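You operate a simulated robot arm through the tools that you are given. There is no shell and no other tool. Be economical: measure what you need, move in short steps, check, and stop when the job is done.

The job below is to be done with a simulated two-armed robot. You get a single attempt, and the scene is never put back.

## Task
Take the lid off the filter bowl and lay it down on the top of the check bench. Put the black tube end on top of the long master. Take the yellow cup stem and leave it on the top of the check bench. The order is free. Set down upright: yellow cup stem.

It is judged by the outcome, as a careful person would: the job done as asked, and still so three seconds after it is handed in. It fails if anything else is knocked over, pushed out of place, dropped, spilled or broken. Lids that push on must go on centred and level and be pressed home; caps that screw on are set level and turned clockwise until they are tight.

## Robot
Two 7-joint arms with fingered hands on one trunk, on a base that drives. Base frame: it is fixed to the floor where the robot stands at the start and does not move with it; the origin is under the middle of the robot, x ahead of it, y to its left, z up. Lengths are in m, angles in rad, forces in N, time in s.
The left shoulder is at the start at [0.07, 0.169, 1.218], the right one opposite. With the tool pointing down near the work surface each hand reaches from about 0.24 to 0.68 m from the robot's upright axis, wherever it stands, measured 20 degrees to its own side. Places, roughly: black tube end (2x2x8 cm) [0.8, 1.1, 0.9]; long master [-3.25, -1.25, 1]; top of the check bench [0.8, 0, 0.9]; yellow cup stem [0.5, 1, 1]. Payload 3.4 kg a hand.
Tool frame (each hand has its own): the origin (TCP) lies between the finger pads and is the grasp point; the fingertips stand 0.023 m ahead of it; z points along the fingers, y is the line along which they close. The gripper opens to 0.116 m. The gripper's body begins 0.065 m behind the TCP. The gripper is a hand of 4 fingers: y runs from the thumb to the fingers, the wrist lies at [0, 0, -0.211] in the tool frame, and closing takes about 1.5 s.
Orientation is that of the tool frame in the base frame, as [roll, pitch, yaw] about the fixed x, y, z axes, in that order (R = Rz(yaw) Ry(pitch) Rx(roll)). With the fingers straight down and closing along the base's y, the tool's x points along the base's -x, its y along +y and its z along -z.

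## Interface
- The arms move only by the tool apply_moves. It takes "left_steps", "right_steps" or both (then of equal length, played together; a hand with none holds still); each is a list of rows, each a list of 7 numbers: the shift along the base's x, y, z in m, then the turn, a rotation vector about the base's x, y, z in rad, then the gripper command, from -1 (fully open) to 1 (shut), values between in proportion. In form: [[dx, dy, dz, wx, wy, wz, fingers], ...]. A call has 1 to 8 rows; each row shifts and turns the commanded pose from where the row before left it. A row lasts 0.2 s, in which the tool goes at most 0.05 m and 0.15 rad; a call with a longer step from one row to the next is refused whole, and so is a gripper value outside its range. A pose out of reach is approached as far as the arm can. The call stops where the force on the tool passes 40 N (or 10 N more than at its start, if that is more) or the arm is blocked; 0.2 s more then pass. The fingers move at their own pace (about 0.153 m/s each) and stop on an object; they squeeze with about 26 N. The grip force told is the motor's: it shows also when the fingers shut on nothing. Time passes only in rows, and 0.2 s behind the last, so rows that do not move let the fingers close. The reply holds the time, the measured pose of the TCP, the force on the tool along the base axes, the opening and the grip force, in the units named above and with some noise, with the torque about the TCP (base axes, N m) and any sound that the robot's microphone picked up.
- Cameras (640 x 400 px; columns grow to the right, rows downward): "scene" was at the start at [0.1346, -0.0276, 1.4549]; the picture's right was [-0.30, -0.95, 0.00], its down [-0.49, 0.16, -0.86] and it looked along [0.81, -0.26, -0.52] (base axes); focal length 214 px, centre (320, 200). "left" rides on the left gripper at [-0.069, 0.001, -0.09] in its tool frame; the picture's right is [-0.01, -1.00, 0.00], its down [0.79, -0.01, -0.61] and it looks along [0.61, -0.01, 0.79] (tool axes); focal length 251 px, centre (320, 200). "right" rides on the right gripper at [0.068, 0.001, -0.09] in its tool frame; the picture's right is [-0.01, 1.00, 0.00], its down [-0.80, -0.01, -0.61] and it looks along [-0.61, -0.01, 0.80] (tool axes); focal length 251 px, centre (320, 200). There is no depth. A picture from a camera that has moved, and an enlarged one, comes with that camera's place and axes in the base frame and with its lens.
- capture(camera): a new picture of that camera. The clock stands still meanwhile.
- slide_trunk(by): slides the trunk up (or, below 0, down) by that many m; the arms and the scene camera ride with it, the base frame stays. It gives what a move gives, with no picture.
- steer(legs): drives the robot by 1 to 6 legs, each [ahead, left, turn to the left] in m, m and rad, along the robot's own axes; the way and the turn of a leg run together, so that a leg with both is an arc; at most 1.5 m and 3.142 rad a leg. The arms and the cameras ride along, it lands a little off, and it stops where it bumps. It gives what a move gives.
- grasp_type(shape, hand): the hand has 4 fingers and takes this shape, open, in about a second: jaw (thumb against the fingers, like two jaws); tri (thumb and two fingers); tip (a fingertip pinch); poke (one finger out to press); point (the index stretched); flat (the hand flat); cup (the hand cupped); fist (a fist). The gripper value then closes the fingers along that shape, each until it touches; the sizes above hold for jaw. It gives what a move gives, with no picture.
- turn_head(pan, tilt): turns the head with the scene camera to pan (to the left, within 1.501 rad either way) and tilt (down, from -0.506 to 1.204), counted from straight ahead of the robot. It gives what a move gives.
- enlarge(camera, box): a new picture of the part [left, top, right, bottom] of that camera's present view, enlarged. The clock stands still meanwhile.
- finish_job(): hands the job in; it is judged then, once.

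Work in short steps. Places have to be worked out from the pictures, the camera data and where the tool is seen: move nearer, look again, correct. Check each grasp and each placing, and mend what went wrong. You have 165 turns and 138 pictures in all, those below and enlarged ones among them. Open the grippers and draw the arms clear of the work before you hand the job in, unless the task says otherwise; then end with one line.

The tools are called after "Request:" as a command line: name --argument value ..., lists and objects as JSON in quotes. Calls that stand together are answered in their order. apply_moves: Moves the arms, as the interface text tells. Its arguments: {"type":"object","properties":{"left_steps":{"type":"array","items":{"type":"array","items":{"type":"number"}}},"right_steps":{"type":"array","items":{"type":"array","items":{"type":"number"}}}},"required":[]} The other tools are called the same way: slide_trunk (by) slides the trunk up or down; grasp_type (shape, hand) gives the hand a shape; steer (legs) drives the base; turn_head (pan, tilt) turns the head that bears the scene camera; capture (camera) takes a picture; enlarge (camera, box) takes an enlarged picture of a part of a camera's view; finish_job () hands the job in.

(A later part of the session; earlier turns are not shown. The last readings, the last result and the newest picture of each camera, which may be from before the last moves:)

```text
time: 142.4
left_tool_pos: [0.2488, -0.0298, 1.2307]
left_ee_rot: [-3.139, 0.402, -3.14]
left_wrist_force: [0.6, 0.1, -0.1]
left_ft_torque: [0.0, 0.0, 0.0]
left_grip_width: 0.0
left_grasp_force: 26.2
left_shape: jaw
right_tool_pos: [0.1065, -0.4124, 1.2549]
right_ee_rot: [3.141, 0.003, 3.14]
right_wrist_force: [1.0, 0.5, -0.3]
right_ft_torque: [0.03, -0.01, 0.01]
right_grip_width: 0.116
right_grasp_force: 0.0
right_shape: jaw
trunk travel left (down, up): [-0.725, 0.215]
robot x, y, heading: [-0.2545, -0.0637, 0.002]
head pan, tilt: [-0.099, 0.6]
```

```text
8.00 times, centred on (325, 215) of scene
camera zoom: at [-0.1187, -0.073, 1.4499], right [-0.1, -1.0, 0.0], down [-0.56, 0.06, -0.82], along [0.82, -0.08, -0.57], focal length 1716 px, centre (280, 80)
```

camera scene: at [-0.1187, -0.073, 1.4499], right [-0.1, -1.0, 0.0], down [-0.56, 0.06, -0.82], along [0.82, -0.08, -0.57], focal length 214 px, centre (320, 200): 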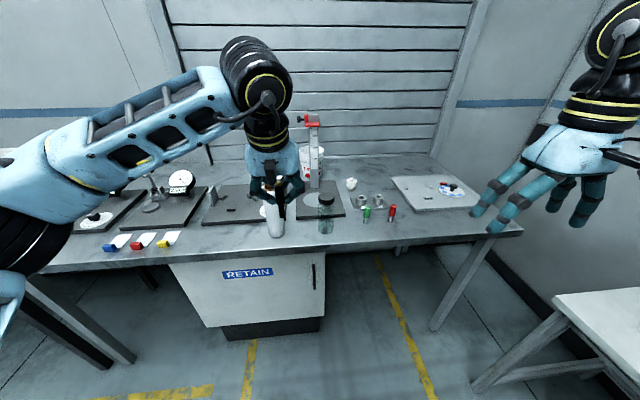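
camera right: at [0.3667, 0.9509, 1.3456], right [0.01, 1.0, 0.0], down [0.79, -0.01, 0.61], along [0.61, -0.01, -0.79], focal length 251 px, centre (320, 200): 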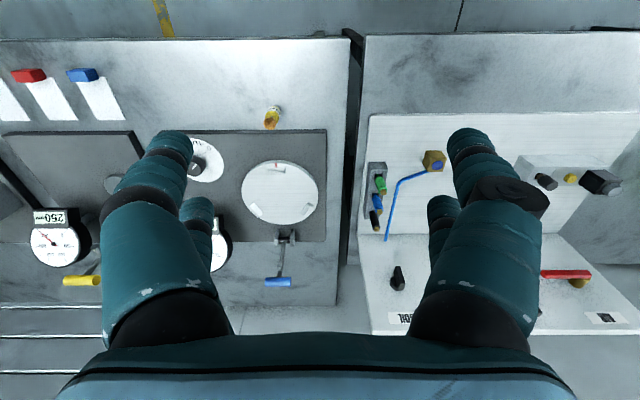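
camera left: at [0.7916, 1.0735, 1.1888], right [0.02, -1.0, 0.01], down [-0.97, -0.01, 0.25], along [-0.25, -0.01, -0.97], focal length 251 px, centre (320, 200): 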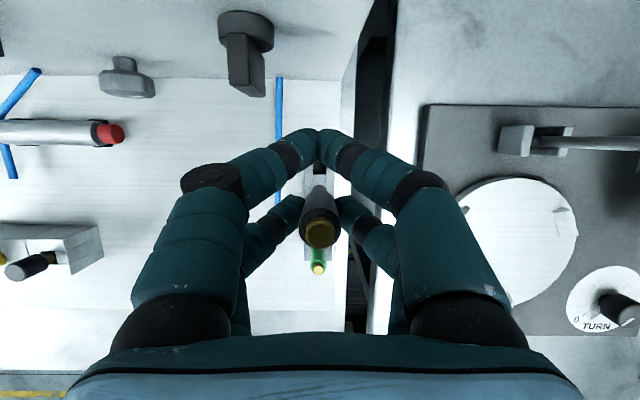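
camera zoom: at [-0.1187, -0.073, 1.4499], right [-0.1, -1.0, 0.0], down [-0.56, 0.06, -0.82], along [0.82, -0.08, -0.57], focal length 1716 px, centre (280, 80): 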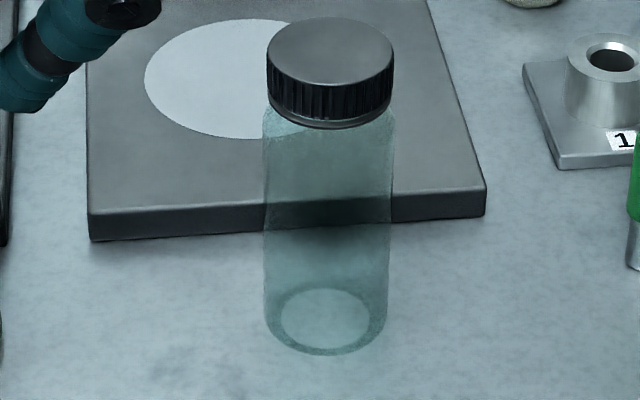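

The jar has a ribbed cap, but I'm unsure it's the "filter bowl". I'll drive towards the master and check the intermediate tables on the way.

Request:
steer --legs '[[-0.05, -0.25, 0], [0, 0, -3.13], [1.2, 0, 0]]'

Request:
turn_head --pan 1.3 --tilt 0.4

Request:
capture --camera "scene"

```text
time: 157.5
left_tool_pos: [-2.0384, -0.2617, 1.2301]
left_ee_rot: [-3.139, 0.401, -0.059]
left_wrist_force: [0.5, 0.9, 0.4]
left_ft_torque: [-0.01, -0.01, 0.03]
left_grip_width: 0.0001
left_grasp_force: 26.0
left_shape: jaw
right_tool_pos: [-1.8731, 0.1114, 1.2555]
right_ee_rot: [-3.139, 0.004, -0.061]
right_wrist_force: [0.5, -0.5, -0.3]
right_ft_torque: [0.01, 0.03, -0.02]
right_grip_width: 0.116
right_grasp_force: 0.1
right_shape: jaw
trunk travel left (down, up): [-0.725, 0.215]
robot x, y, heading: [-1.5324, -0.2608, 3.084]
head pan, tilt: [-0.099, 0.6]
```

```text
time: 159.0
left_tool_pos: [-2.0374, -0.2615, 1.2308]
left_ee_rot: [-3.139, 0.4, -0.059]
left_wrist_force: [0.8, 0.4, -0.6]
left_ft_torque: [-0.01, 0.0, -0.01]
left_grip_width: 0.0
left_grasp_force: 26.1
left_shape: jaw
right_tool_pos: [-1.8743, 0.1132, 1.2548]
right_ee_rot: [3.141, 0.005, -0.061]
right_wrist_force: [-0.9, -0.1, -0.4]
right_ft_torque: [-0.01, 0.02, 0.01]
right_grip_width: 0.1157
right_grasp_force: 0.0
right_shape: jaw
trunk travel left (down, up): [-0.725, 0.215]
robot x, y, heading: [-1.5349, -0.2547, 3.083]
head pan, tilt: [1.3, 0.4]
```

```text
72 pictures are left
camera scene: at [-1.6146, -0.3419, 1.4682], right [-0.95, 0.32, 0.0], down [0.13, 0.37, -0.92], along [-0.3, -0.87, -0.39], focal length 214 px, centre (320, 200)
```

scene: 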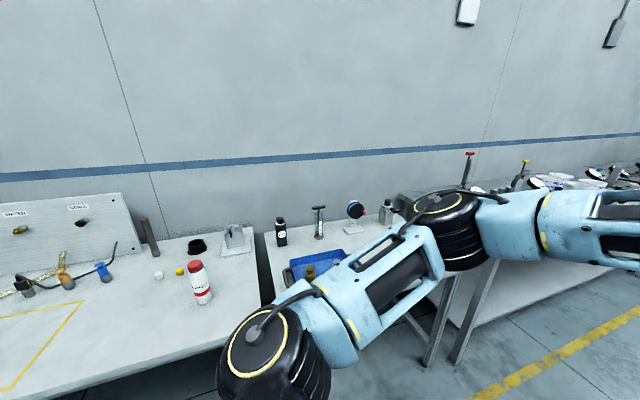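

Request:
enlarge --camera "scene" --box '[170, 190, 430, 310]'

Request:
turn_head --pan 1.0 --tilt 0.3

Request:
enlarge --camera "scene" --box '[100, 150, 500, 350]'

```text
2.46 times, centred on (300, 250) of scene
camera zoom: at [-1.6146, -0.3419, 1.4682], right [-0.95, 0.32, 0.0], down [0.13, 0.37, -0.92], along [-0.3, -0.87, -0.39], focal length 528 px, centre (369, 77)
```

zoom: 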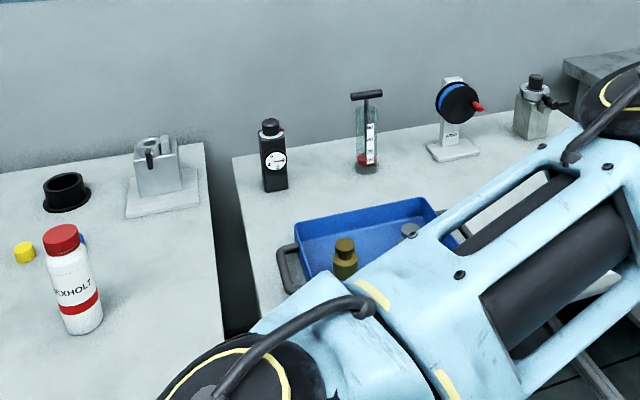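

```text
time: 159.8
left_tool_pos: [-2.0374, -0.2632, 1.2296]
left_ee_rot: [-3.137, 0.401, -0.06]
left_wrist_force: [-0.4, -0.1, -0.6]
left_ft_torque: [0.04, 0.0, 0.0]
left_grip_width: 0.0
left_grasp_force: 25.7
left_shape: jaw
right_tool_pos: [-1.8737, 0.1107, 1.2537]
right_ee_rot: [-3.142, 0.004, -0.06]
right_wrist_force: [-1.2, -1.0, -0.2]
right_ft_torque: [0.01, 0.01, 0.0]
right_grip_width: 0.1162
right_grasp_force: 0.1
right_shape: jaw
trunk travel left (down, up): [-0.725, 0.215]
robot x, y, heading: [-1.5303, -0.2566, 3.083]
head pan, tilt: [1.0, 0.3]
```

```text
1.60 times, centred on (300, 250) of scene
camera zoom: at [-1.6394, -0.3297, 1.4774], right [-0.81, 0.59, 0.0], down [0.17, 0.24, -0.96], along [-0.56, -0.77, -0.3], focal length 343 px, centre (352, 120)
```

zoom: 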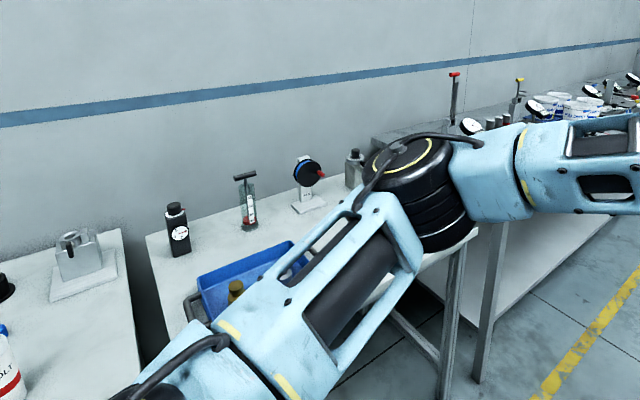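

No bowl among these. I go on to the master bench: straighten, drive to x≈−3.35, turn to face −y and approach.

Request:
steer --legs '[[0, 0, 0.058], [0.95, 0, 0], [0.87, 0, 0], [0, 0, 1.571]]'

Request:
turn_head --pan 0.2 --tilt 0.6

Request:
capture --camera "scene"

```text
time: 173.4
left_tool_pos: [-3.3668, -0.7559, 1.2293]
left_ee_rot: [-3.136, 0.401, 1.548]
left_wrist_force: [0.2, 0.0, 0.2]
left_ft_torque: [0.01, 0.02, -0.01]
left_grip_width: 0.0003
left_grasp_force: 25.8
left_shape: jaw
right_tool_pos: [-3.7439, -0.6067, 1.2544]
right_ee_rot: [-3.141, 0.002, 1.547]
right_wrist_force: [0.2, 0.6, -0.6]
right_ft_torque: [0.04, 0.02, 0.04]
right_grip_width: 0.1159
right_grasp_force: 0.1
right_shape: jaw
trunk travel left (down, up): [-0.725, 0.215]
robot x, y, heading: [-3.3916, -0.2551, -1.59]
head pan, tilt: [1.0, 0.3]
```

```text
time: 174.5
left_tool_pos: [-3.3655, -0.7567, 1.2299]
left_ee_rot: [-3.137, 0.402, 1.548]
left_wrist_force: [-0.7, -0.3, -1.3]
left_ft_torque: [-0.02, 0.01, 0.0]
left_grip_width: 0.0002
left_grasp_force: 26.0
left_shape: jaw
right_tool_pos: [-3.7455, -0.6057, 1.254]
right_ee_rot: [3.14, 0.003, 1.546]
right_wrist_force: [-0.1, 0.1, -1.1]
right_ft_torque: [-0.01, 0.01, -0.01]
right_grip_width: 0.116
right_grasp_force: 0.1
right_shape: jaw
trunk travel left (down, up): [-0.725, 0.215]
robot x, y, heading: [-3.3856, -0.2475, -1.595]
head pan, tilt: [0.201, 0.6]
```

```text
69 pictures are left
camera scene: at [-3.376, -0.3885, 1.45], right [-0.98, -0.18, 0.0], down [-0.1, 0.56, -0.83], along [0.15, -0.81, -0.56], focal length 214 px, centre (320, 200)
```

scene: 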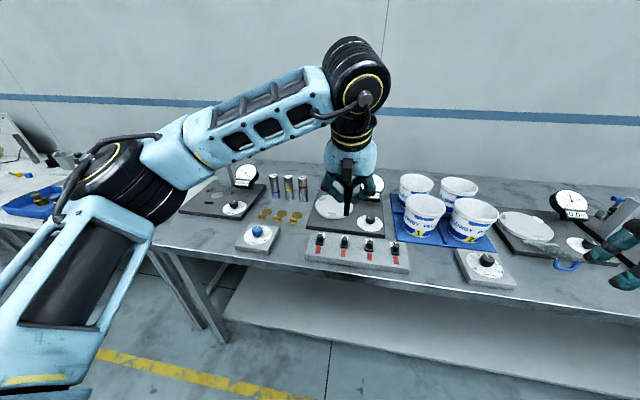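

Masters visible. I drive 0.29 m closer and correct the heading.

Request:
steer --legs '[[0, 0, 0.022], [0.29, 0.03, 0]]'

Request:
capture --camera "scene"

Request:
enlarge --camera "scene" --box '[200, 140, 360, 260]'

```text
time: 176.9
left_tool_pos: [-3.325, -1.045, 1.2307]
left_ee_rot: [-3.137, 0.403, 1.57]
left_wrist_force: [-0.7, -0.1, -0.1]
left_ft_torque: [-0.04, -0.01, 0.02]
left_grip_width: 0.0
left_grasp_force: 25.7
left_shape: jaw
right_tool_pos: [-3.7073, -0.9027, 1.2567]
right_ee_rot: [3.141, 0.005, 1.57]
right_wrist_force: [0.0, 0.7, -0.6]
right_ft_torque: [0.02, -0.02, 0.02]
right_grip_width: 0.1157
right_grasp_force: 0.1
right_shape: jaw
trunk travel left (down, up): [-0.725, 0.215]
robot x, y, heading: [-3.3608, -0.5434, -1.57]
head pan, tilt: [0.201, 0.6]
```

```text
68 pictures are left
camera scene: at [-3.3433, -0.6774, 1.4501], right [-0.98, -0.2, 0.0], down [-0.11, 0.55, -0.83], along [0.16, -0.81, -0.56], focal length 214 px, centre (320, 200)
```

scene: 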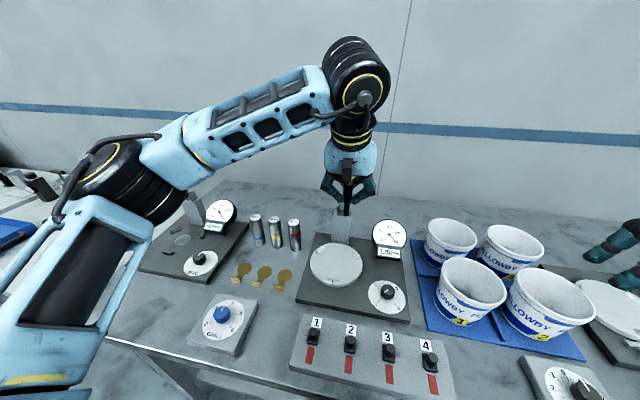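

```text
3.33 times, centred on (280, 200) of scene
camera zoom: at [-3.3433, -0.6774, 1.4501], right [-0.98, -0.2, 0.0], down [-0.11, 0.55, -0.83], along [0.16, -0.81, -0.56], focal length 715 px, centre (453, 200)
```

zoom: 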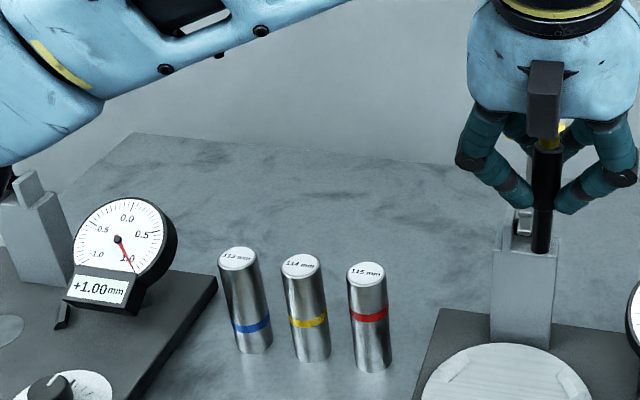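

Master top is at ≈(−3.158, −1.195, ~1.0); the tube axis is ~8 mm on the robot side of the TCP and its bottom ~67 mm below it. I move over it, staying ~5 cm above.

Request:
apply_moves --left_steps '[[0.045, 0, 0, 0, 0, 0, 1], [0.045, 0, 0, 0, 0, 0, 1], [0.042, -0.01, 0, 0, 0, 0, 1], [0.035, -0.03, 0, 0, 0, 0, 1], [0, -0.04, -0.015, 0, 0, 0, 1], [0, -0.04, -0.015, 0, 0, 0, 1], [0, -0.038, -0.02, 0, 0, 0, 1], [0, 0, -0.04, 0, 0, 0, 1]]'

Request:
capture --camera "left"

Request:
enlarge --camera "scene" --box '[200, 120, 360, 250]'

```text
time: 178.7
left_tool_pos: [-3.1566, -1.2064, 1.1389]
left_ee_rot: [-3.137, 0.402, 1.568]
left_wrist_force: [0.0, 0.0, 0.2]
left_ft_torque: [0.01, 0.02, -0.01]
left_grip_width: 0.0
left_grasp_force: 26.2
left_shape: jaw
right_tool_pos: [-3.7061, -0.9046, 1.2558]
right_ee_rot: [-3.14, 0.003, 1.569]
right_wrist_force: [0.8, 0.0, 0.0]
right_ft_torque: [-0.01, 0.01, 0.0]
right_grip_width: 0.1159
right_grasp_force: 0.0
right_shape: jaw
trunk travel left (down, up): [-0.725, 0.215]
robot x, y, heading: [-3.3616, -0.5414, -1.57]
head pan, tilt: [0.201, 0.6]
```

```text
66 pictures are left
camera left: at [-3.1566, -1.2344, 1.2488], right [-1.0, -0.01, 0.01], down [0.0, 0.97, 0.25], along [-0.01, 0.25, -0.97], focal length 251 px, centre (320, 200)
```

left: 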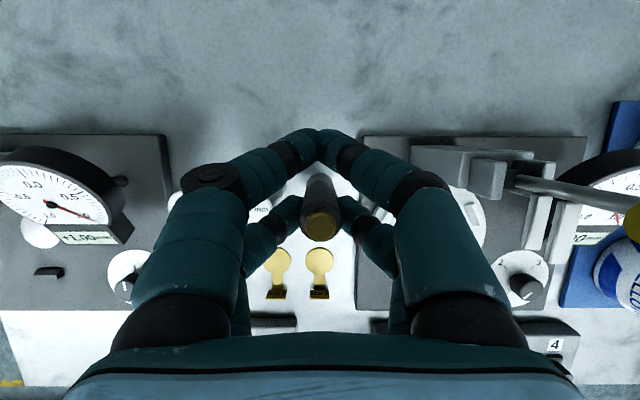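

```text
3.08 times, centred on (280, 185) of scene
camera zoom: at [-3.3418, -0.6797, 1.4499], right [-0.98, -0.2, 0.0], down [-0.11, 0.55, -0.82], along [0.16, -0.81, -0.57], focal length 660 px, centre (443, 246)
```

zoom: 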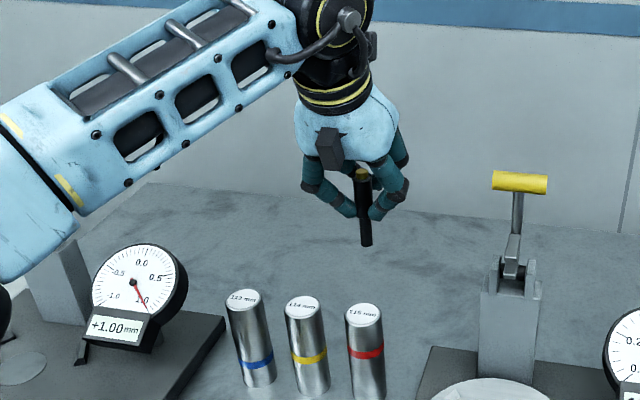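

Nearly in line. I enlarge the hand camera near the tube to see the masters' tops relative to it.

Request:
enlarge --camera "left" --box '[220, 150, 420, 275]'

Request:
enlarge --camera "scene" --box '[260, 150, 320, 250]'

```text
3.20 times, centred on (320, 212) of left
camera zoom: at [-3.1566, -1.2344, 1.2488], right [-1.0, -0.01, 0.01], down [0.0, 0.97, 0.25], along [-0.01, 0.25, -0.97], focal length 805 px, centre (320, 160)
```

zoom: 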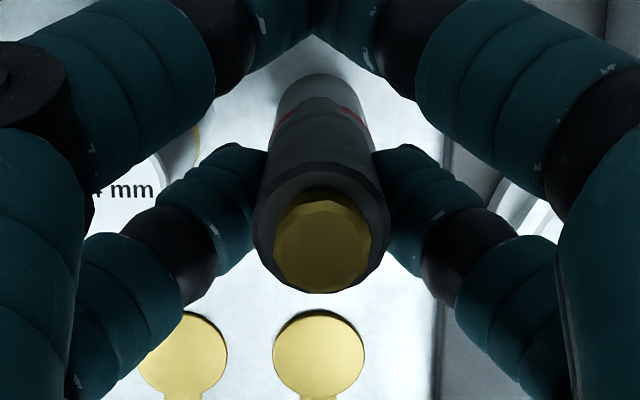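

```text
4.00 times, centred on (290, 200) of scene
camera zoom: at [-3.3418, -0.6797, 1.4499], right [-0.98, -0.2, 0.0], down [-0.11, 0.55, -0.82], along [0.16, -0.81, -0.57], focal length 858 px, centre (440, 200)
```

zoom: 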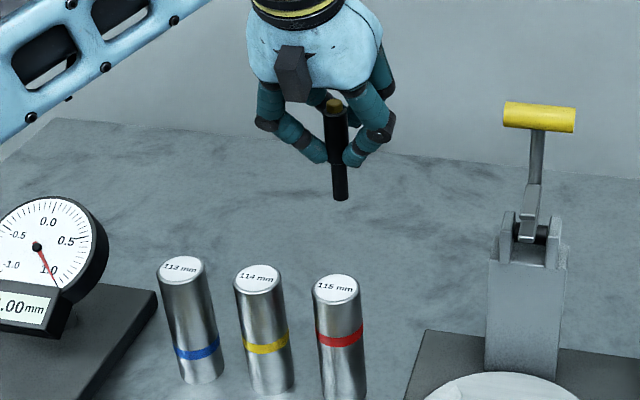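

The hand camera shows the master's axis ≈35 mm nearer the robot than the tube, at (−3.160, −1.163). I shift accordingly and compare again.

Request:
apply_moves --left_steps '[[-0.003, 0.018, 0, 0, 0, 0, 1], [0, 0.017, 0, 0, 0, 0, 1], [0, 0, -0.02, 0, 0, 0, 1]]'

Request:
enlarge --camera "left" --box '[220, 130, 420, 255]'

Request:
enlarge --camera "scene" --box '[260, 150, 320, 250]'

```text
time: 179.5
left_tool_pos: [-3.1624, -1.1699, 1.119]
left_ee_rot: [-3.136, 0.402, 1.571]
left_wrist_force: [-0.3, -0.1, -0.2]
left_ft_torque: [-0.02, -0.02, 0.01]
left_grip_width: 0.0
left_grasp_force: 25.6
left_shape: jaw
right_tool_pos: [-3.7066, -0.9055, 1.2557]
right_ee_rot: [3.141, 0.004, 1.568]
right_wrist_force: [-1.1, 0.0, 0.2]
right_ft_torque: [-0.01, -0.01, -0.02]
right_grip_width: 0.1156
right_grasp_force: 0.0
right_shape: jaw
trunk travel left (down, up): [-0.725, 0.215]
robot x, y, heading: [-3.3602, -0.5433, -1.572]
head pan, tilt: [0.201, 0.6]
```

```text
3.20 times, centred on (320, 192) of left
camera zoom: at [-3.1611, -1.1987, 1.2291], right [-1.0, -0.01, 0.01], down [0.0, 0.97, 0.25], along [-0.01, 0.25, -0.97], focal length 805 px, centre (320, 224)
```

zoom: 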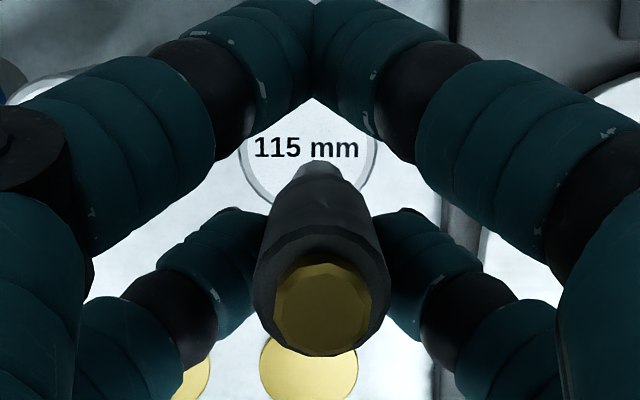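

```text
4.00 times, centred on (290, 200) of scene
camera zoom: at [-3.3431, -0.6802, 1.4499], right [-0.98, -0.2, 0.0], down [-0.11, 0.55, -0.82], along [0.16, -0.81, -0.57], focal length 858 px, centre (440, 200)
```

zoom: 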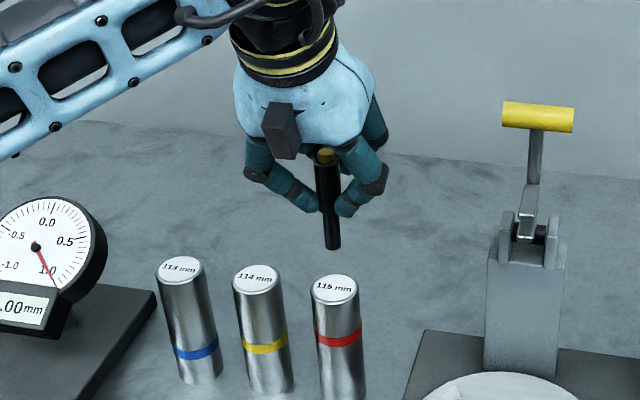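

The label "115 mm" is right under the tube: master (−3.160, −1.1615), tube (−3.163, −1.162). I nudge +3 mm in x and lower towards the top.

Request:
apply_moves --left_steps '[[0.003, 0, -0.012, 0, 0, 0, 1], [0, 0, -0.012, 0, 0, 0, 1], [0, 0, -0.01, 0, 0, 0, 1]]'

Request:
enlarge --camera "scene" --box '[275, 170, 315, 240]'

Request:
enlarge --camera "left" --box '[220, 130, 420, 255]'

```text
time: 180.3
left_tool_pos: [-3.1593, -1.1694, 1.0862]
left_ee_rot: [-3.139, 0.401, 1.569]
left_wrist_force: [-1.2, -0.4, -0.5]
left_ft_torque: [-0.02, 0.0, -0.03]
left_grip_width: 0.0001
left_grasp_force: 25.9
left_shape: jaw
right_tool_pos: [-3.7075, -0.904, 1.2556]
right_ee_rot: [-3.141, 0.004, 1.567]
right_wrist_force: [0.5, -0.4, -0.6]
right_ft_torque: [0.01, 0.03, 0.0]
right_grip_width: 0.1157
right_grasp_force: 0.1
right_shape: jaw
trunk travel left (down, up): [-0.725, 0.215]
robot x, y, heading: [-3.3592, -0.5435, -1.569]
head pan, tilt: [0.201, 0.6]
```

```text
5.71 times, centred on (295, 205) of scene
camera zoom: at [-3.3431, -0.6794, 1.4499], right [-0.98, -0.2, 0.0], down [-0.11, 0.55, -0.82], along [0.16, -0.81, -0.57], focal length 1226 px, centre (463, 171)
```

zoom: 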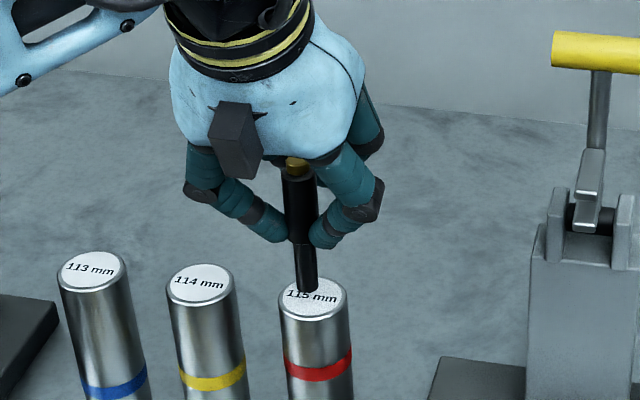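

```text
3.20 times, centred on (320, 192) of left
camera zoom: at [-3.1575, -1.1973, 1.196], right [-1.0, -0.01, 0.01], down [0.0, 0.97, 0.25], along [-0.01, 0.25, -0.97], focal length 805 px, centre (320, 224)
```

zoom: 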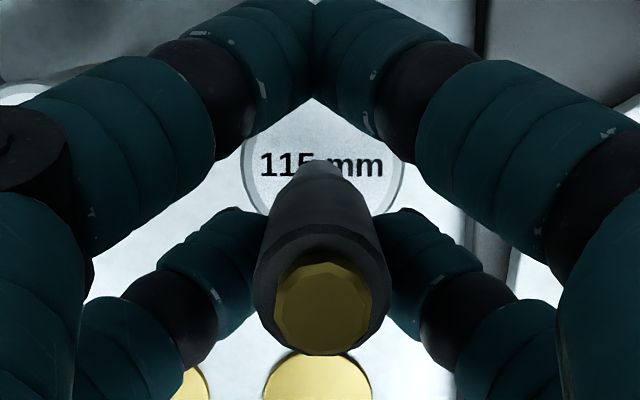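

Well aligned (~2–3 mm). I lower in small steps until contact.

Request:
apply_moves --left_steps '[[0, -0.002, -0.005, 0, 0, 0, 1], [0, 0, -0.005, 0, 0, 0, 1], [0, 0, -0.004, 0, 0, 0, 1]]'

Request:
enlarge --camera "scene" --box '[275, 170, 315, 240]'

```text
time: 181.1
left_tool_pos: [-3.1588, -1.1687, 1.0757]
left_ee_rot: [-3.137, 0.407, 1.571]
left_wrist_force: [1.2, -1.9, 18.0]
left_ft_torque: [0.14, -0.07, 0.03]
left_grip_width: 0.0001
left_grasp_force: 26.3
left_shape: jaw
right_tool_pos: [-3.708, -0.9011, 1.2556]
right_ee_rot: [3.141, 0.006, 1.569]
right_wrist_force: [-1.1, 0.7, -0.2]
right_ft_torque: [-0.05, 0.02, -0.01]
right_grip_width: 0.1161
right_grasp_force: 0.1
right_shape: jaw
trunk travel left (down, up): [-0.725, 0.215]
robot x, y, heading: [-3.3604, -0.5434, -1.573]
head pan, tilt: [0.201, 0.6]
```

```text
5.71 times, centred on (295, 205) of scene
camera zoom: at [-3.344, -0.6754, 1.4507], right [-0.98, -0.2, 0.0], down [-0.11, 0.55, -0.83], along [0.16, -0.81, -0.56], focal length 1226 px, centre (463, 171)
```

zoom: 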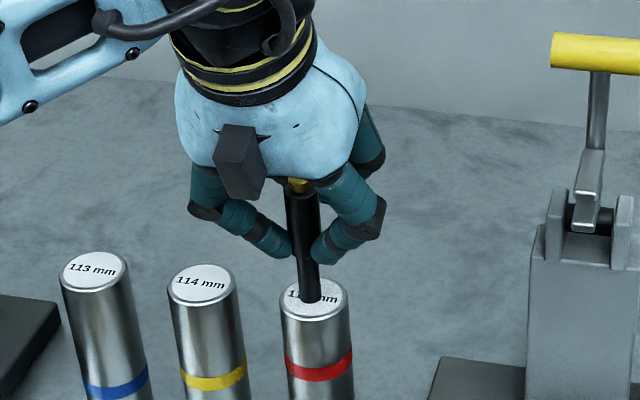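

Contact at 18 N and the tube looks upright. I relieve 2 mm and view the hand camera before opening.

Request:
apply_moves --left_steps '[[0, 0, 0.002, 0, 0, 0, 1], [0, 0, 0.0, 0, 0, 0, 1]]'

Request:
enlarge --camera "left" --box '[220, 130, 420, 255]'

```text
time: 181.7
left_tool_pos: [-3.1598, -1.1696, 1.0751]
left_ee_rot: [-3.138, 0.405, 1.569]
left_wrist_force: [0.8, -0.9, 17.0]
left_ft_torque: [0.09, -0.04, -0.01]
left_grip_width: 0.0
left_grasp_force: 25.6
left_shape: jaw
right_tool_pos: [-3.7076, -0.9019, 1.2556]
right_ee_rot: [-3.141, 0.005, 1.57]
right_wrist_force: [-0.1, 0.2, 0.4]
right_ft_torque: [-0.03, -0.01, 0.02]
right_grip_width: 0.116
right_grasp_force: 0.1
right_shape: jaw
trunk travel left (down, up): [-0.725, 0.215]
robot x, y, heading: [-3.3598, -0.5441, -1.57]
head pan, tilt: [0.201, 0.6]
```

```text
3.20 times, centred on (320, 192) of left
camera zoom: at [-3.1579, -1.1972, 1.1855], right [-1.0, -0.01, 0.01], down [0.0, 0.97, 0.25], along [-0.01, 0.25, -0.97], focal length 805 px, centre (320, 224)
```

zoom: 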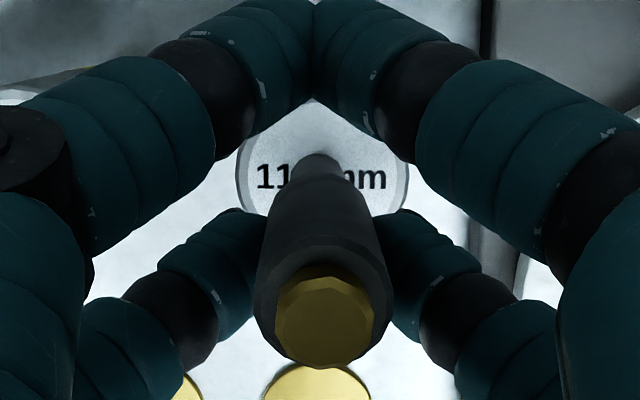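

Request:
apply_moves --left_steps '[[0, -0.001, 0.003, 0, 0, 0, 1], [0, 0, 0.0, 0, 0, 0, 1]]'

```text
time: 182.3
left_tool_pos: [-3.1579, -1.1712, 1.0749]
left_ee_rot: [-3.139, 0.401, 1.567]
left_wrist_force: [-0.7, 1.0, 2.5]
left_ft_torque: [0.02, 0.01, -0.01]
left_grip_width: 0.0
left_grasp_force: 25.6
left_shape: jaw
right_tool_pos: [-3.7069, -0.9037, 1.2545]
right_ee_rot: [-3.141, 0.003, 1.568]
right_wrist_force: [-0.5, 0.0, -0.4]
right_ft_torque: [0.01, -0.01, -0.02]
right_grip_width: 0.116
right_grasp_force: 0.1
right_shape: jaw
trunk travel left (down, up): [-0.725, 0.215]
robot x, y, heading: [-3.3612, -0.5425, -1.571]
head pan, tilt: [0.201, 0.6]
```

Force is down to 2.5 N, so it just rests. I open the fingers gradually.

Request:
apply_moves --left_steps '[[0, 0, 0, 0, 0, 0, 0.85], [0, 0, 0, 0, 0, 0, 0.7], [0, 0, 0, 0, 0, 0, 0.5], [0, 0, 0, 0, 0, 0, 0.2], [0, 0, 0, 0, 0, 0, 0.2]]'

Request:
enlarge --camera "left" --box '[220, 130, 420, 255]'

Request:
enlarge --camera "scene" --box '[275, 170, 315, 240]'

```text
time: 183.5
left_tool_pos: [-3.1579, -1.1736, 1.0764]
left_ee_rot: [-3.137, 0.402, 1.572]
left_wrist_force: [0.0, 1.2, -0.2]
left_ft_torque: [0.02, 0.02, 0.0]
left_grip_width: 0.0461
left_grasp_force: 0.0
left_shape: jaw
right_tool_pos: [-3.7073, -0.9049, 1.2553]
right_ee_rot: [3.141, 0.005, 1.57]
right_wrist_force: [-0.1, -0.4, 0.0]
right_ft_torque: [-0.02, 0.01, 0.02]
right_grip_width: 0.116
right_grasp_force: 0.0
right_shape: jaw
trunk travel left (down, up): [-0.725, 0.215]
robot x, y, heading: [-3.3596, -0.5401, -1.566]
head pan, tilt: [0.201, 0.6]
```

```text
3.20 times, centred on (320, 192) of left
camera zoom: at [-3.1571, -1.2005, 1.1866], right [-1.0, -0.01, 0.01], down [0.0, 0.97, 0.25], along [-0.01, 0.25, -0.97], focal length 805 px, centre (320, 224)
```

zoom: 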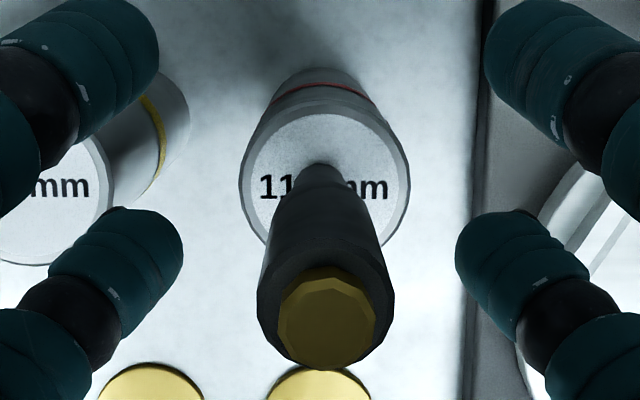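

```text
5.71 times, centred on (295, 205) of scene
camera zoom: at [-3.343, -0.6795, 1.4499], right [-0.98, -0.2, 0.0], down [-0.11, 0.55, -0.82], along [0.16, -0.81, -0.57], focal length 1226 px, centre (463, 171)
```

zoom: 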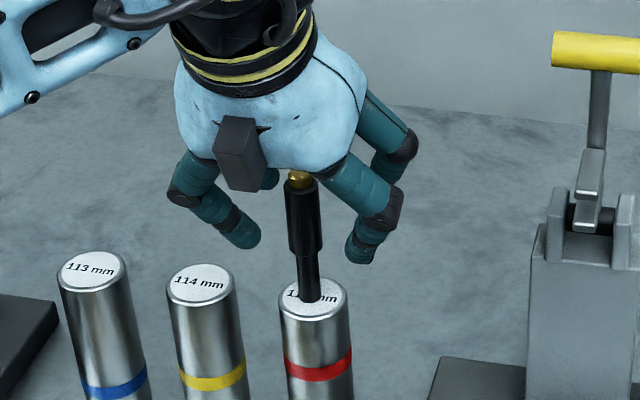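

The tube stands on the long master. I raise the hand straight up, slowly, and then retract.

Request:
apply_moves --left_steps '[[0, 0, 0.02, 0, 0, 0, 0.1], [0, 0, 0.03, 0, 0, 0, 0.1], [0, 0, 0.04, 0, 0, 0, 0.0], [0, 0, 0.04, 0, 0, 0, 0], [0, 0, 0.04, 0, 0, 0, 0], [0, 0.03, 0.02, 0, 0, 0, 0], [0, 0.045, 0, 0, 0, 0, 0], [0, 0.045, 0, 0, 0, 0, 0]]'

Request:
enlarge --camera "scene" --box '[230, 150, 350, 250]'

```text
time: 185.3
left_tool_pos: [-3.1583, -1.0515, 1.2678]
left_ee_rot: [-3.139, 0.402, 1.571]
left_wrist_force: [-0.5, 1.2, -0.8]
left_ft_torque: [-0.01, 0.02, 0.02]
left_grip_width: 0.0574
left_grasp_force: 0.1
left_shape: jaw
right_tool_pos: [-3.7062, -0.9029, 1.2557]
right_ee_rot: [3.141, 0.005, 1.57]
right_wrist_force: [-0.2, 0.7, 0.4]
right_ft_torque: [0.02, 0.04, -0.03]
right_grip_width: 0.116
right_grasp_force: 0.0
right_shape: jaw
trunk travel left (down, up): [-0.725, 0.215]
robot x, y, heading: [-3.3578, -0.5415, -1.569]
head pan, tilt: [0.201, 0.6]
```

```text
4.00 times, centred on (290, 200) of scene
camera zoom: at [-3.3429, -0.6779, 1.4501], right [-0.98, -0.2, 0.0], down [-0.11, 0.55, -0.83], along [0.16, -0.81, -0.56], focal length 858 px, centre (440, 200)
```

zoom: 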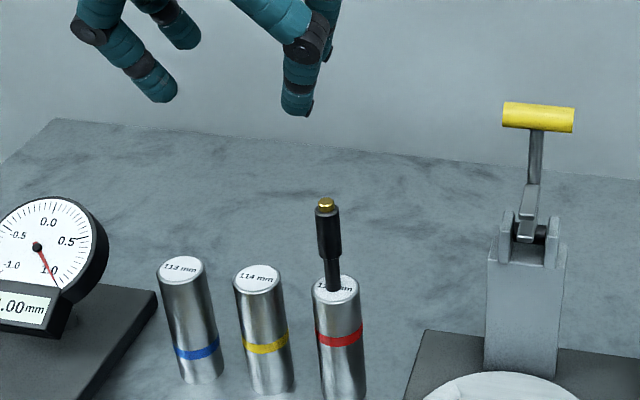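

Tube is standing securely on the long master. I back off, turn towards +x and check the tables on the +y side for a filter bowl on the way back.

Request:
steer --legs '[[-0.25, 0, 0], [0, 0, 1.57], [0.7, 0, 0]]'

Request:
turn_head --pan 1.2 --tilt 0.3

Request:
capture --camera "scene"

Request:
turn_head --pan 0.5 --tilt 0.3

Request:
capture --camera "scene"

```text
time: 194.4
left_tool_pos: [-2.1472, -0.0885, 1.2678]
left_ee_rot: [-3.138, 0.401, -3.141]
left_wrist_force: [-0.5, -0.8, -0.3]
left_ft_torque: [-0.02, 0.02, 0.0]
left_grip_width: 0.0576
left_grasp_force: 0.0
left_shape: jaw
right_tool_pos: [-2.2954, -0.6381, 1.2547]
right_ee_rot: [3.141, 0.004, 3.14]
right_wrist_force: [0.2, -0.6, 1.3]
right_ft_torque: [0.06, 0.0, -0.01]
right_grip_width: 0.116
right_grasp_force: 0.0
right_shape: jaw
trunk travel left (down, up): [-0.725, 0.215]
robot x, y, heading: [-2.6584, -0.2907, -0.008]
head pan, tilt: [0.201, 0.6]
```

```text
time: 195.6
left_tool_pos: [-2.1465, -0.0879, 1.2673]
left_ee_rot: [-3.138, 0.402, 3.14]
left_wrist_force: [0.2, -0.1, -0.3]
left_ft_torque: [-0.04, 0.01, -0.01]
left_grip_width: 0.0575
left_grasp_force: 0.1
left_shape: jaw
right_tool_pos: [-2.2936, -0.637, 1.2554]
right_ee_rot: [3.142, 0.005, 3.14]
right_wrist_force: [0.8, 0.1, -0.5]
right_ft_torque: [0.0, 0.01, 0.0]
right_grip_width: 0.1161
right_grasp_force: 0.1
right_shape: jaw
trunk travel left (down, up): [-0.725, 0.215]
robot x, y, heading: [-2.6541, -0.2872, -0.002]
head pan, tilt: [1.201, 0.3]
```

```text
53 pictures are left
camera scene: at [-2.5737, -0.2028, 1.4774], right [0.93, -0.36, 0.0], down [-0.11, -0.28, -0.96], along [0.35, 0.89, -0.3], focal length 214 px, centre (320, 200)
```

scene: 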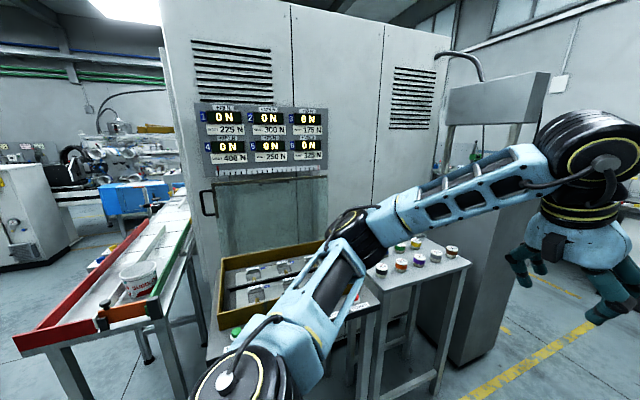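

```text
time: 196.7
left_tool_pos: [-2.1469, -0.0895, 1.2686]
left_ee_rot: [-3.138, 0.402, 3.141]
left_wrist_force: [-0.4, -0.1, -0.8]
left_ft_torque: [-0.02, -0.01, 0.02]
left_grip_width: 0.0576
left_grasp_force: 0.0
left_shape: jaw
right_tool_pos: [-2.294, -0.6366, 1.2554]
right_ee_rot: [-3.14, 0.003, 3.141]
right_wrist_force: [0.1, -0.1, -0.3]
right_ft_torque: [-0.03, -0.03, -0.02]
right_grip_width: 0.1156
right_grasp_force: 0.1
right_shape: jaw
trunk travel left (down, up): [-0.725, 0.215]
robot x, y, heading: [-2.6548, -0.2912, 0.006]
head pan, tilt: [0.499, 0.3]
```

```text
52 pictures are left
camera scene: at [-2.5258, -0.245, 1.4774], right [0.48, -0.88, 0.0], down [-0.26, -0.14, -0.96], along [0.84, 0.46, -0.3], focal length 214 px, centre (320, 200)
```

scene: 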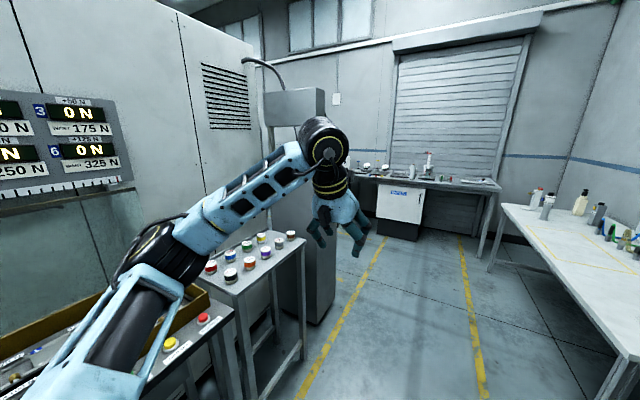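

No bowl on this side. I stop opposite the small table with the blue tray and look at its items.

Request:
steer --legs '[[0.55, 0, 0]]'

Request:
turn_head --pan -1.45 --tilt 0.45

Request:
capture --camera "scene"

```text
time: 199.9
left_tool_pos: [-1.5937, -0.0888, 1.2675]
left_ee_rot: [-3.138, 0.403, -3.141]
left_wrist_force: [-0.1, 0.1, 0.9]
left_ft_torque: [0.01, 0.01, -0.01]
left_grip_width: 0.0575
left_grasp_force: 0.0
left_shape: jaw
right_tool_pos: [-1.7426, -0.6373, 1.2558]
right_ee_rot: [3.141, 0.006, 3.14]
right_wrist_force: [0.8, 0.5, 0.3]
right_ft_torque: [0.02, 0.02, -0.02]
right_grip_width: 0.1158
right_grasp_force: 0.1
right_shape: jaw
trunk travel left (down, up): [-0.725, 0.215]
robot x, y, heading: [-2.1006, -0.2885, -0.006]
head pan, tilt: [0.499, 0.3]
```

```text
time: 201.8
left_tool_pos: [-1.5937, -0.0873, 1.2676]
left_ee_rot: [-3.138, 0.401, -3.141]
left_wrist_force: [0.2, 0.2, -0.6]
left_ft_torque: [0.0, -0.01, -0.06]
left_grip_width: 0.0578
left_grasp_force: 0.0
left_shape: jaw
right_tool_pos: [-1.7407, -0.6367, 1.2551]
right_ee_rot: [3.141, 0.003, -3.14]
right_wrist_force: [-0.1, 0.4, -0.4]
right_ft_torque: [-0.02, 0.0, 0.01]
right_grip_width: 0.1156
right_grasp_force: 0.1
right_shape: jaw
trunk travel left (down, up): [-0.725, 0.215]
robot x, y, heading: [-2.1044, -0.2911, 0.001]
head pan, tilt: [-1.45, 0.45]
```

```text
51 pictures are left
camera scene: at [-2.0434, -0.3808, 1.4635], right [-0.99, -0.12, 0.0], down [-0.05, 0.43, -0.9], along [0.11, -0.89, -0.44], focal length 214 px, centre (320, 200)
```

scene: 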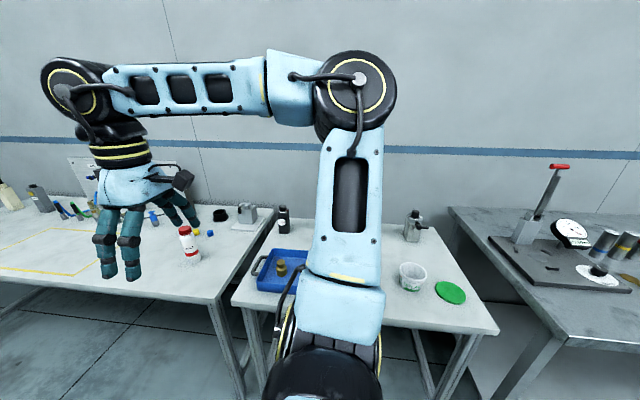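

Request:
enlarge --camera "scene" --box '[380, 190, 500, 320]'

Request:
enlarge --camera "scene" --box '[170, 190, 310, 300]'

```text
3.08 times, centred on (440, 255) of scene
camera zoom: at [-2.0434, -0.3808, 1.4635], right [-0.99, -0.12, 0.0], down [-0.05, 0.43, -0.9], along [0.11, -0.89, -0.44], focal length 660 px, centre (-49, 31)
```

zoom: 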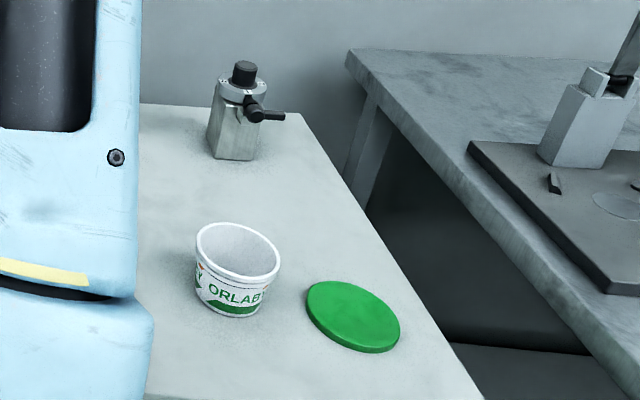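

```text
3.64 times, centred on (240, 245) of scene
camera zoom: at [-2.0434, -0.3808, 1.4635], right [-0.99, -0.12, 0.0], down [-0.05, 0.43, -0.9], along [0.11, -0.89, -0.44], focal length 780 px, centre (611, 36)
```

zoom: 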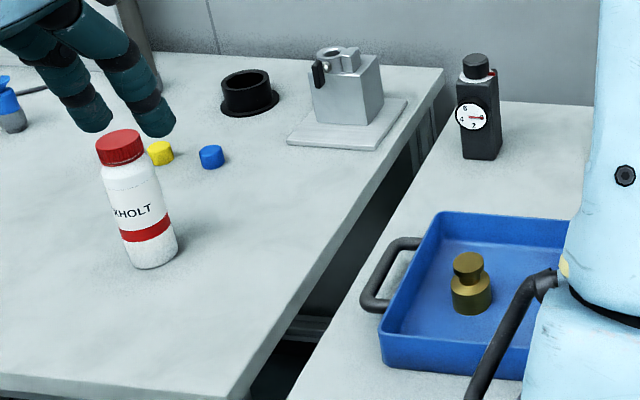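

No bowl with a lid here. The clear jar with the black cap on the check bench is the only lidded bowl I've found, so it is the filter bowl; I drive back to it.

Request:
steer --legs '[[1.0, 0, 0], [0.95, 0, 0], [0.1, 0.2, 0]]'

Request:
turn_head --pan -0.2 --tilt 0.75

Request:
capture --camera "scene"

```text
time: 212.9
left_tool_pos: [0.4545, 0.1486, 1.2691]
left_ee_rot: [-3.14, 0.402, -3.122]
left_wrist_force: [0.0, -0.7, -0.7]
left_ft_torque: [0.01, -0.02, 0.01]
left_grip_width: 0.0575
left_grasp_force: 0.0
left_shape: jaw
right_tool_pos: [0.3171, -0.4026, 1.2549]
right_ee_rot: [3.14, 0.006, -3.122]
right_wrist_force: [0.1, 0.2, 0.0]
right_ft_torque: [0.03, -0.05, -0.01]
right_grip_width: 0.1159
right_grasp_force: 0.0
right_shape: jaw
trunk travel left (down, up): [-0.725, 0.215]
robot x, y, heading: [-0.0539, -0.062, 0.018]
head pan, tilt: [-1.45, 0.45]
```

```text
time: 214.3
left_tool_pos: [0.4547, 0.1516, 1.2679]
left_ee_rot: [-3.139, 0.402, -3.121]
left_wrist_force: [-0.7, -1.0, -0.4]
left_ft_torque: [0.01, -0.01, 0.01]
left_grip_width: 0.0573
left_grasp_force: 0.1
left_shape: jaw
right_tool_pos: [0.318, -0.4005, 1.256]
right_ee_rot: [3.142, 0.003, -3.122]
right_wrist_force: [0.2, 0.5, 0.7]
right_ft_torque: [-0.01, -0.01, -0.01]
right_grip_width: 0.1159
right_grasp_force: 0.1
right_shape: jaw
trunk travel left (down, up): [-0.725, 0.215]
robot x, y, heading: [-0.0545, -0.0588, 0.017]
head pan, tilt: [-0.201, 0.75]
```

```text
48 pictures are left
camera scene: at [0.0795, -0.0745, 1.4371], right [-0.18, -0.98, 0.0], down [-0.67, 0.12, -0.73], along [0.72, -0.13, -0.68], focal length 214 px, centre (320, 200)
```

scene: 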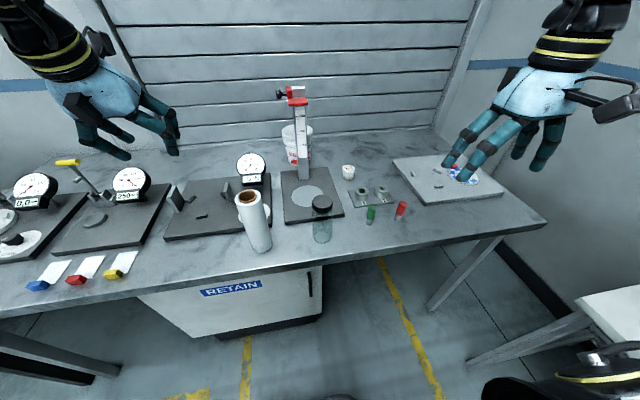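

The jar's cap is at ≈(0.51, −0.157, ~1.02). I bring the open right hand above it for a close view.

Request:
apply_moves --right_steps '[[0.027, 0.04, 0, 0, 0, 0, -1], [0.027, 0.04, 0, 0, 0, 0, -1], [0.027, 0.04, 0, 0, 0, 0, -1], [0.027, 0.04, 0, 0, 0, 0, -1], [0.027, 0.04, 0, 0, 0, 0, -1], [0.027, 0.04, 0, 0, 0, 0, -1], [0, 0, -0.03, 0, 0, 0, -0.6], [0, 0, -0.03, 0, 0, 0, -0.6]]'

Request:
capture --camera "right"

```text
time: 216.1
left_tool_pos: [0.4546, 0.1517, 1.267]
left_ee_rot: [-3.139, 0.401, -3.12]
left_wrist_force: [-0.4, 0.5, -0.1]
left_ft_torque: [0.01, -0.01, 0.0]
left_grip_width: 0.0577
left_grasp_force: 0.1
left_shape: jaw
right_tool_pos: [0.4366, -0.2203, 1.1901]
right_ee_rot: [3.141, 0.003, -3.121]
right_wrist_force: [0.4, 0.2, -0.7]
right_ft_torque: [0.0, 0.03, 0.01]
right_grip_width: 0.093
right_grasp_force: 0.0
right_shape: jaw
right hand out of reach, approached as far as the arm can: row 5, 6
trunk travel left (down, up): [-0.725, 0.215]
robot x, y, heading: [-0.049, -0.0616, 0.023]
head pan, tilt: [-0.201, 0.75]
```

```text
47 pictures are left
camera right: at [0.3676, -0.2193, 1.2802], right [-0.01, 1.0, 0.0], down [0.79, 0.01, 0.61], along [0.61, 0.01, -0.79], focal length 251 px, centre (320, 200)
```

right: 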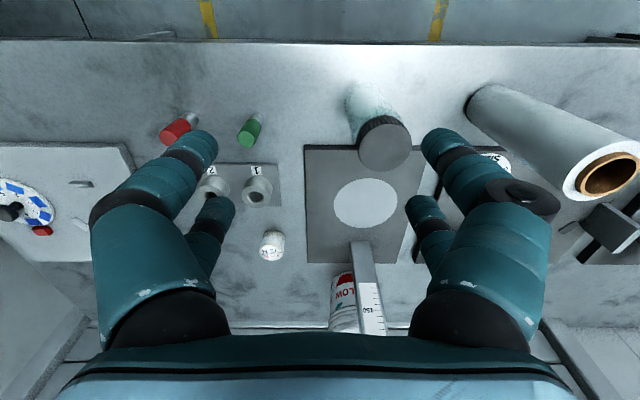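

Cap centre ≈(0.485, −0.147). The arm was near a reach limit, so I shift the base 0.1 m left, then view again.

Request:
steer --legs '[[0.03, 0.1, -0.02]]'

Request:
apply_moves --right_steps '[[0.015, -0.012, -0.02, 0, 0, 0, -0.6], [0.01, -0.012, -0.02, 0, 0, 0, -0.6]]'

Request:
capture --camera "right"

```text
time: 217.3
left_tool_pos: [0.4887, 0.2394, 1.2683]
left_ee_rot: [-3.14, 0.401, 3.139]
left_wrist_force: [-0.6, -0.6, -0.4]
left_ft_torque: [-0.01, -0.01, 0.02]
left_grip_width: 0.0573
left_grasp_force: 0.0
left_shape: jaw
right_tool_pos: [0.4626, -0.1305, 1.1915]
right_ee_rot: [3.14, 0.004, 3.14]
right_wrist_force: [-0.5, 1.2, -0.5]
right_ft_torque: [0.01, 0.03, -0.01]
right_grip_width: 0.093
right_grasp_force: 0.1
right_shape: jaw
trunk travel left (down, up): [-0.725, 0.215]
robot x, y, heading: [-0.0194, 0.043, 0.0]
head pan, tilt: [-0.201, 0.75]
```

```text
time: 217.9
left_tool_pos: [0.4887, 0.2402, 1.2669]
left_ee_rot: [-3.138, 0.401, 3.139]
left_wrist_force: [-0.6, -0.9, 0.5]
left_ft_torque: [0.03, -0.05, 0.0]
left_grip_width: 0.0575
left_grasp_force: 0.1
left_shape: jaw
right_tool_pos: [0.4881, -0.1521, 1.1514]
right_ee_rot: [-3.14, 0.004, 3.14]
right_wrist_force: [-1.1, -0.7, -0.1]
right_ft_torque: [0.0, 0.01, -0.02]
right_grip_width: 0.0929
right_grasp_force: 0.1
right_shape: jaw
trunk travel left (down, up): [-0.725, 0.215]
robot x, y, heading: [-0.0184, 0.0419, 0.003]
head pan, tilt: [-0.201, 0.75]
```

```text
46 pictures are left
camera right: at [0.4186, -0.1518, 1.2409], right [0.01, 1.0, 0.0], down [0.79, -0.01, 0.61], along [0.61, -0.01, -0.79], focal length 251 px, centre (320, 200)
```

right: 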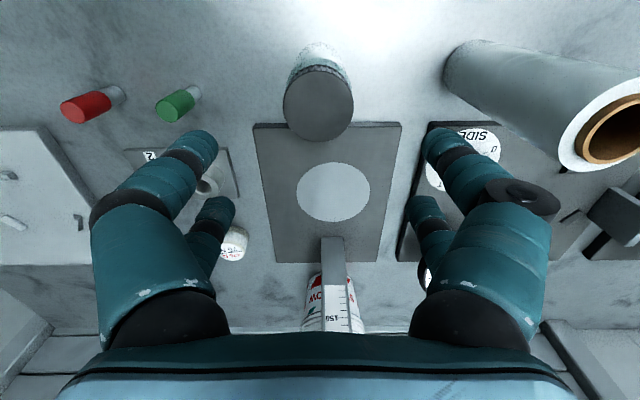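

The cap centre is ≈(0.482, −0.155), about 58 mm wide. I descend to z≈1.07, centring y, and look at its height with the scene camera.

Request:
apply_moves --right_steps '[[0, -0.003, -0.03, 0, 0, 0, -0.6], [0, 0, -0.03, 0, 0, 0, -0.6], [0, 0, -0.02, 0, 0, 0, -0.6]]'

Request:
capture --camera "right"

Request:
enlarge --camera "scene" --box '[250, 120, 390, 270]'

```text
time: 218.7
left_tool_pos: [0.4875, 0.2416, 1.2669]
left_ee_rot: [-3.137, 0.401, 3.138]
left_wrist_force: [-0.3, -0.2, 0.1]
left_ft_torque: [0.0, 0.01, -0.05]
left_grip_width: 0.0576
left_grasp_force: 0.1
left_shape: jaw
right_tool_pos: [0.4871, -0.1535, 1.0709]
right_ee_rot: [3.141, 0.004, 3.138]
right_wrist_force: [-0.7, 0.5, 0.9]
right_ft_torque: [0.03, -0.01, 0.03]
right_grip_width: 0.0929
right_grasp_force: 0.0
right_shape: jaw
trunk travel left (down, up): [-0.725, 0.215]
robot x, y, heading: [-0.0224, 0.0428, 0.003]
head pan, tilt: [-0.201, 0.75]
```

```text
45 pictures are left
camera right: at [0.4167, -0.1523, 1.1611], right [0.01, 1.0, 0.0], down [0.79, -0.01, 0.61], along [0.61, -0.01, -0.79], focal length 251 px, centre (320, 200)
```

right: 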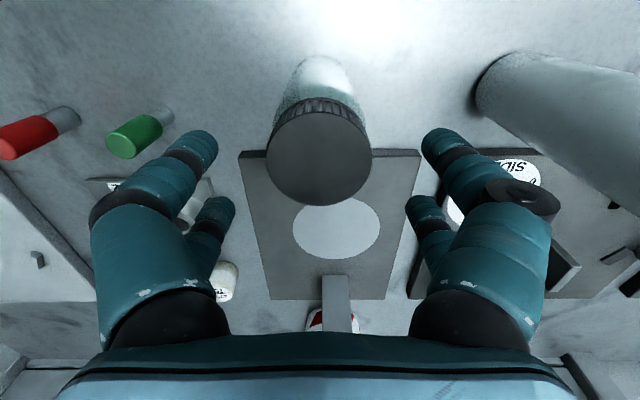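

```text
2.67 times, centred on (320, 195) of scene
camera zoom: at [0.1087, 0.024, 1.4371], right [-0.2, -0.98, 0.0], down [-0.67, 0.14, -0.73], along [0.72, -0.15, -0.68], focal length 572 px, centre (320, 213)
```

zoom: 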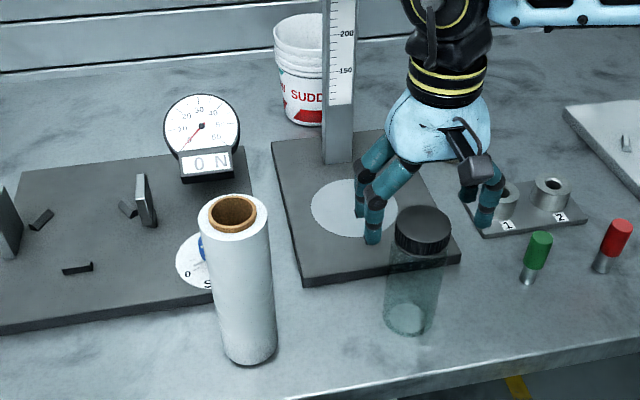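

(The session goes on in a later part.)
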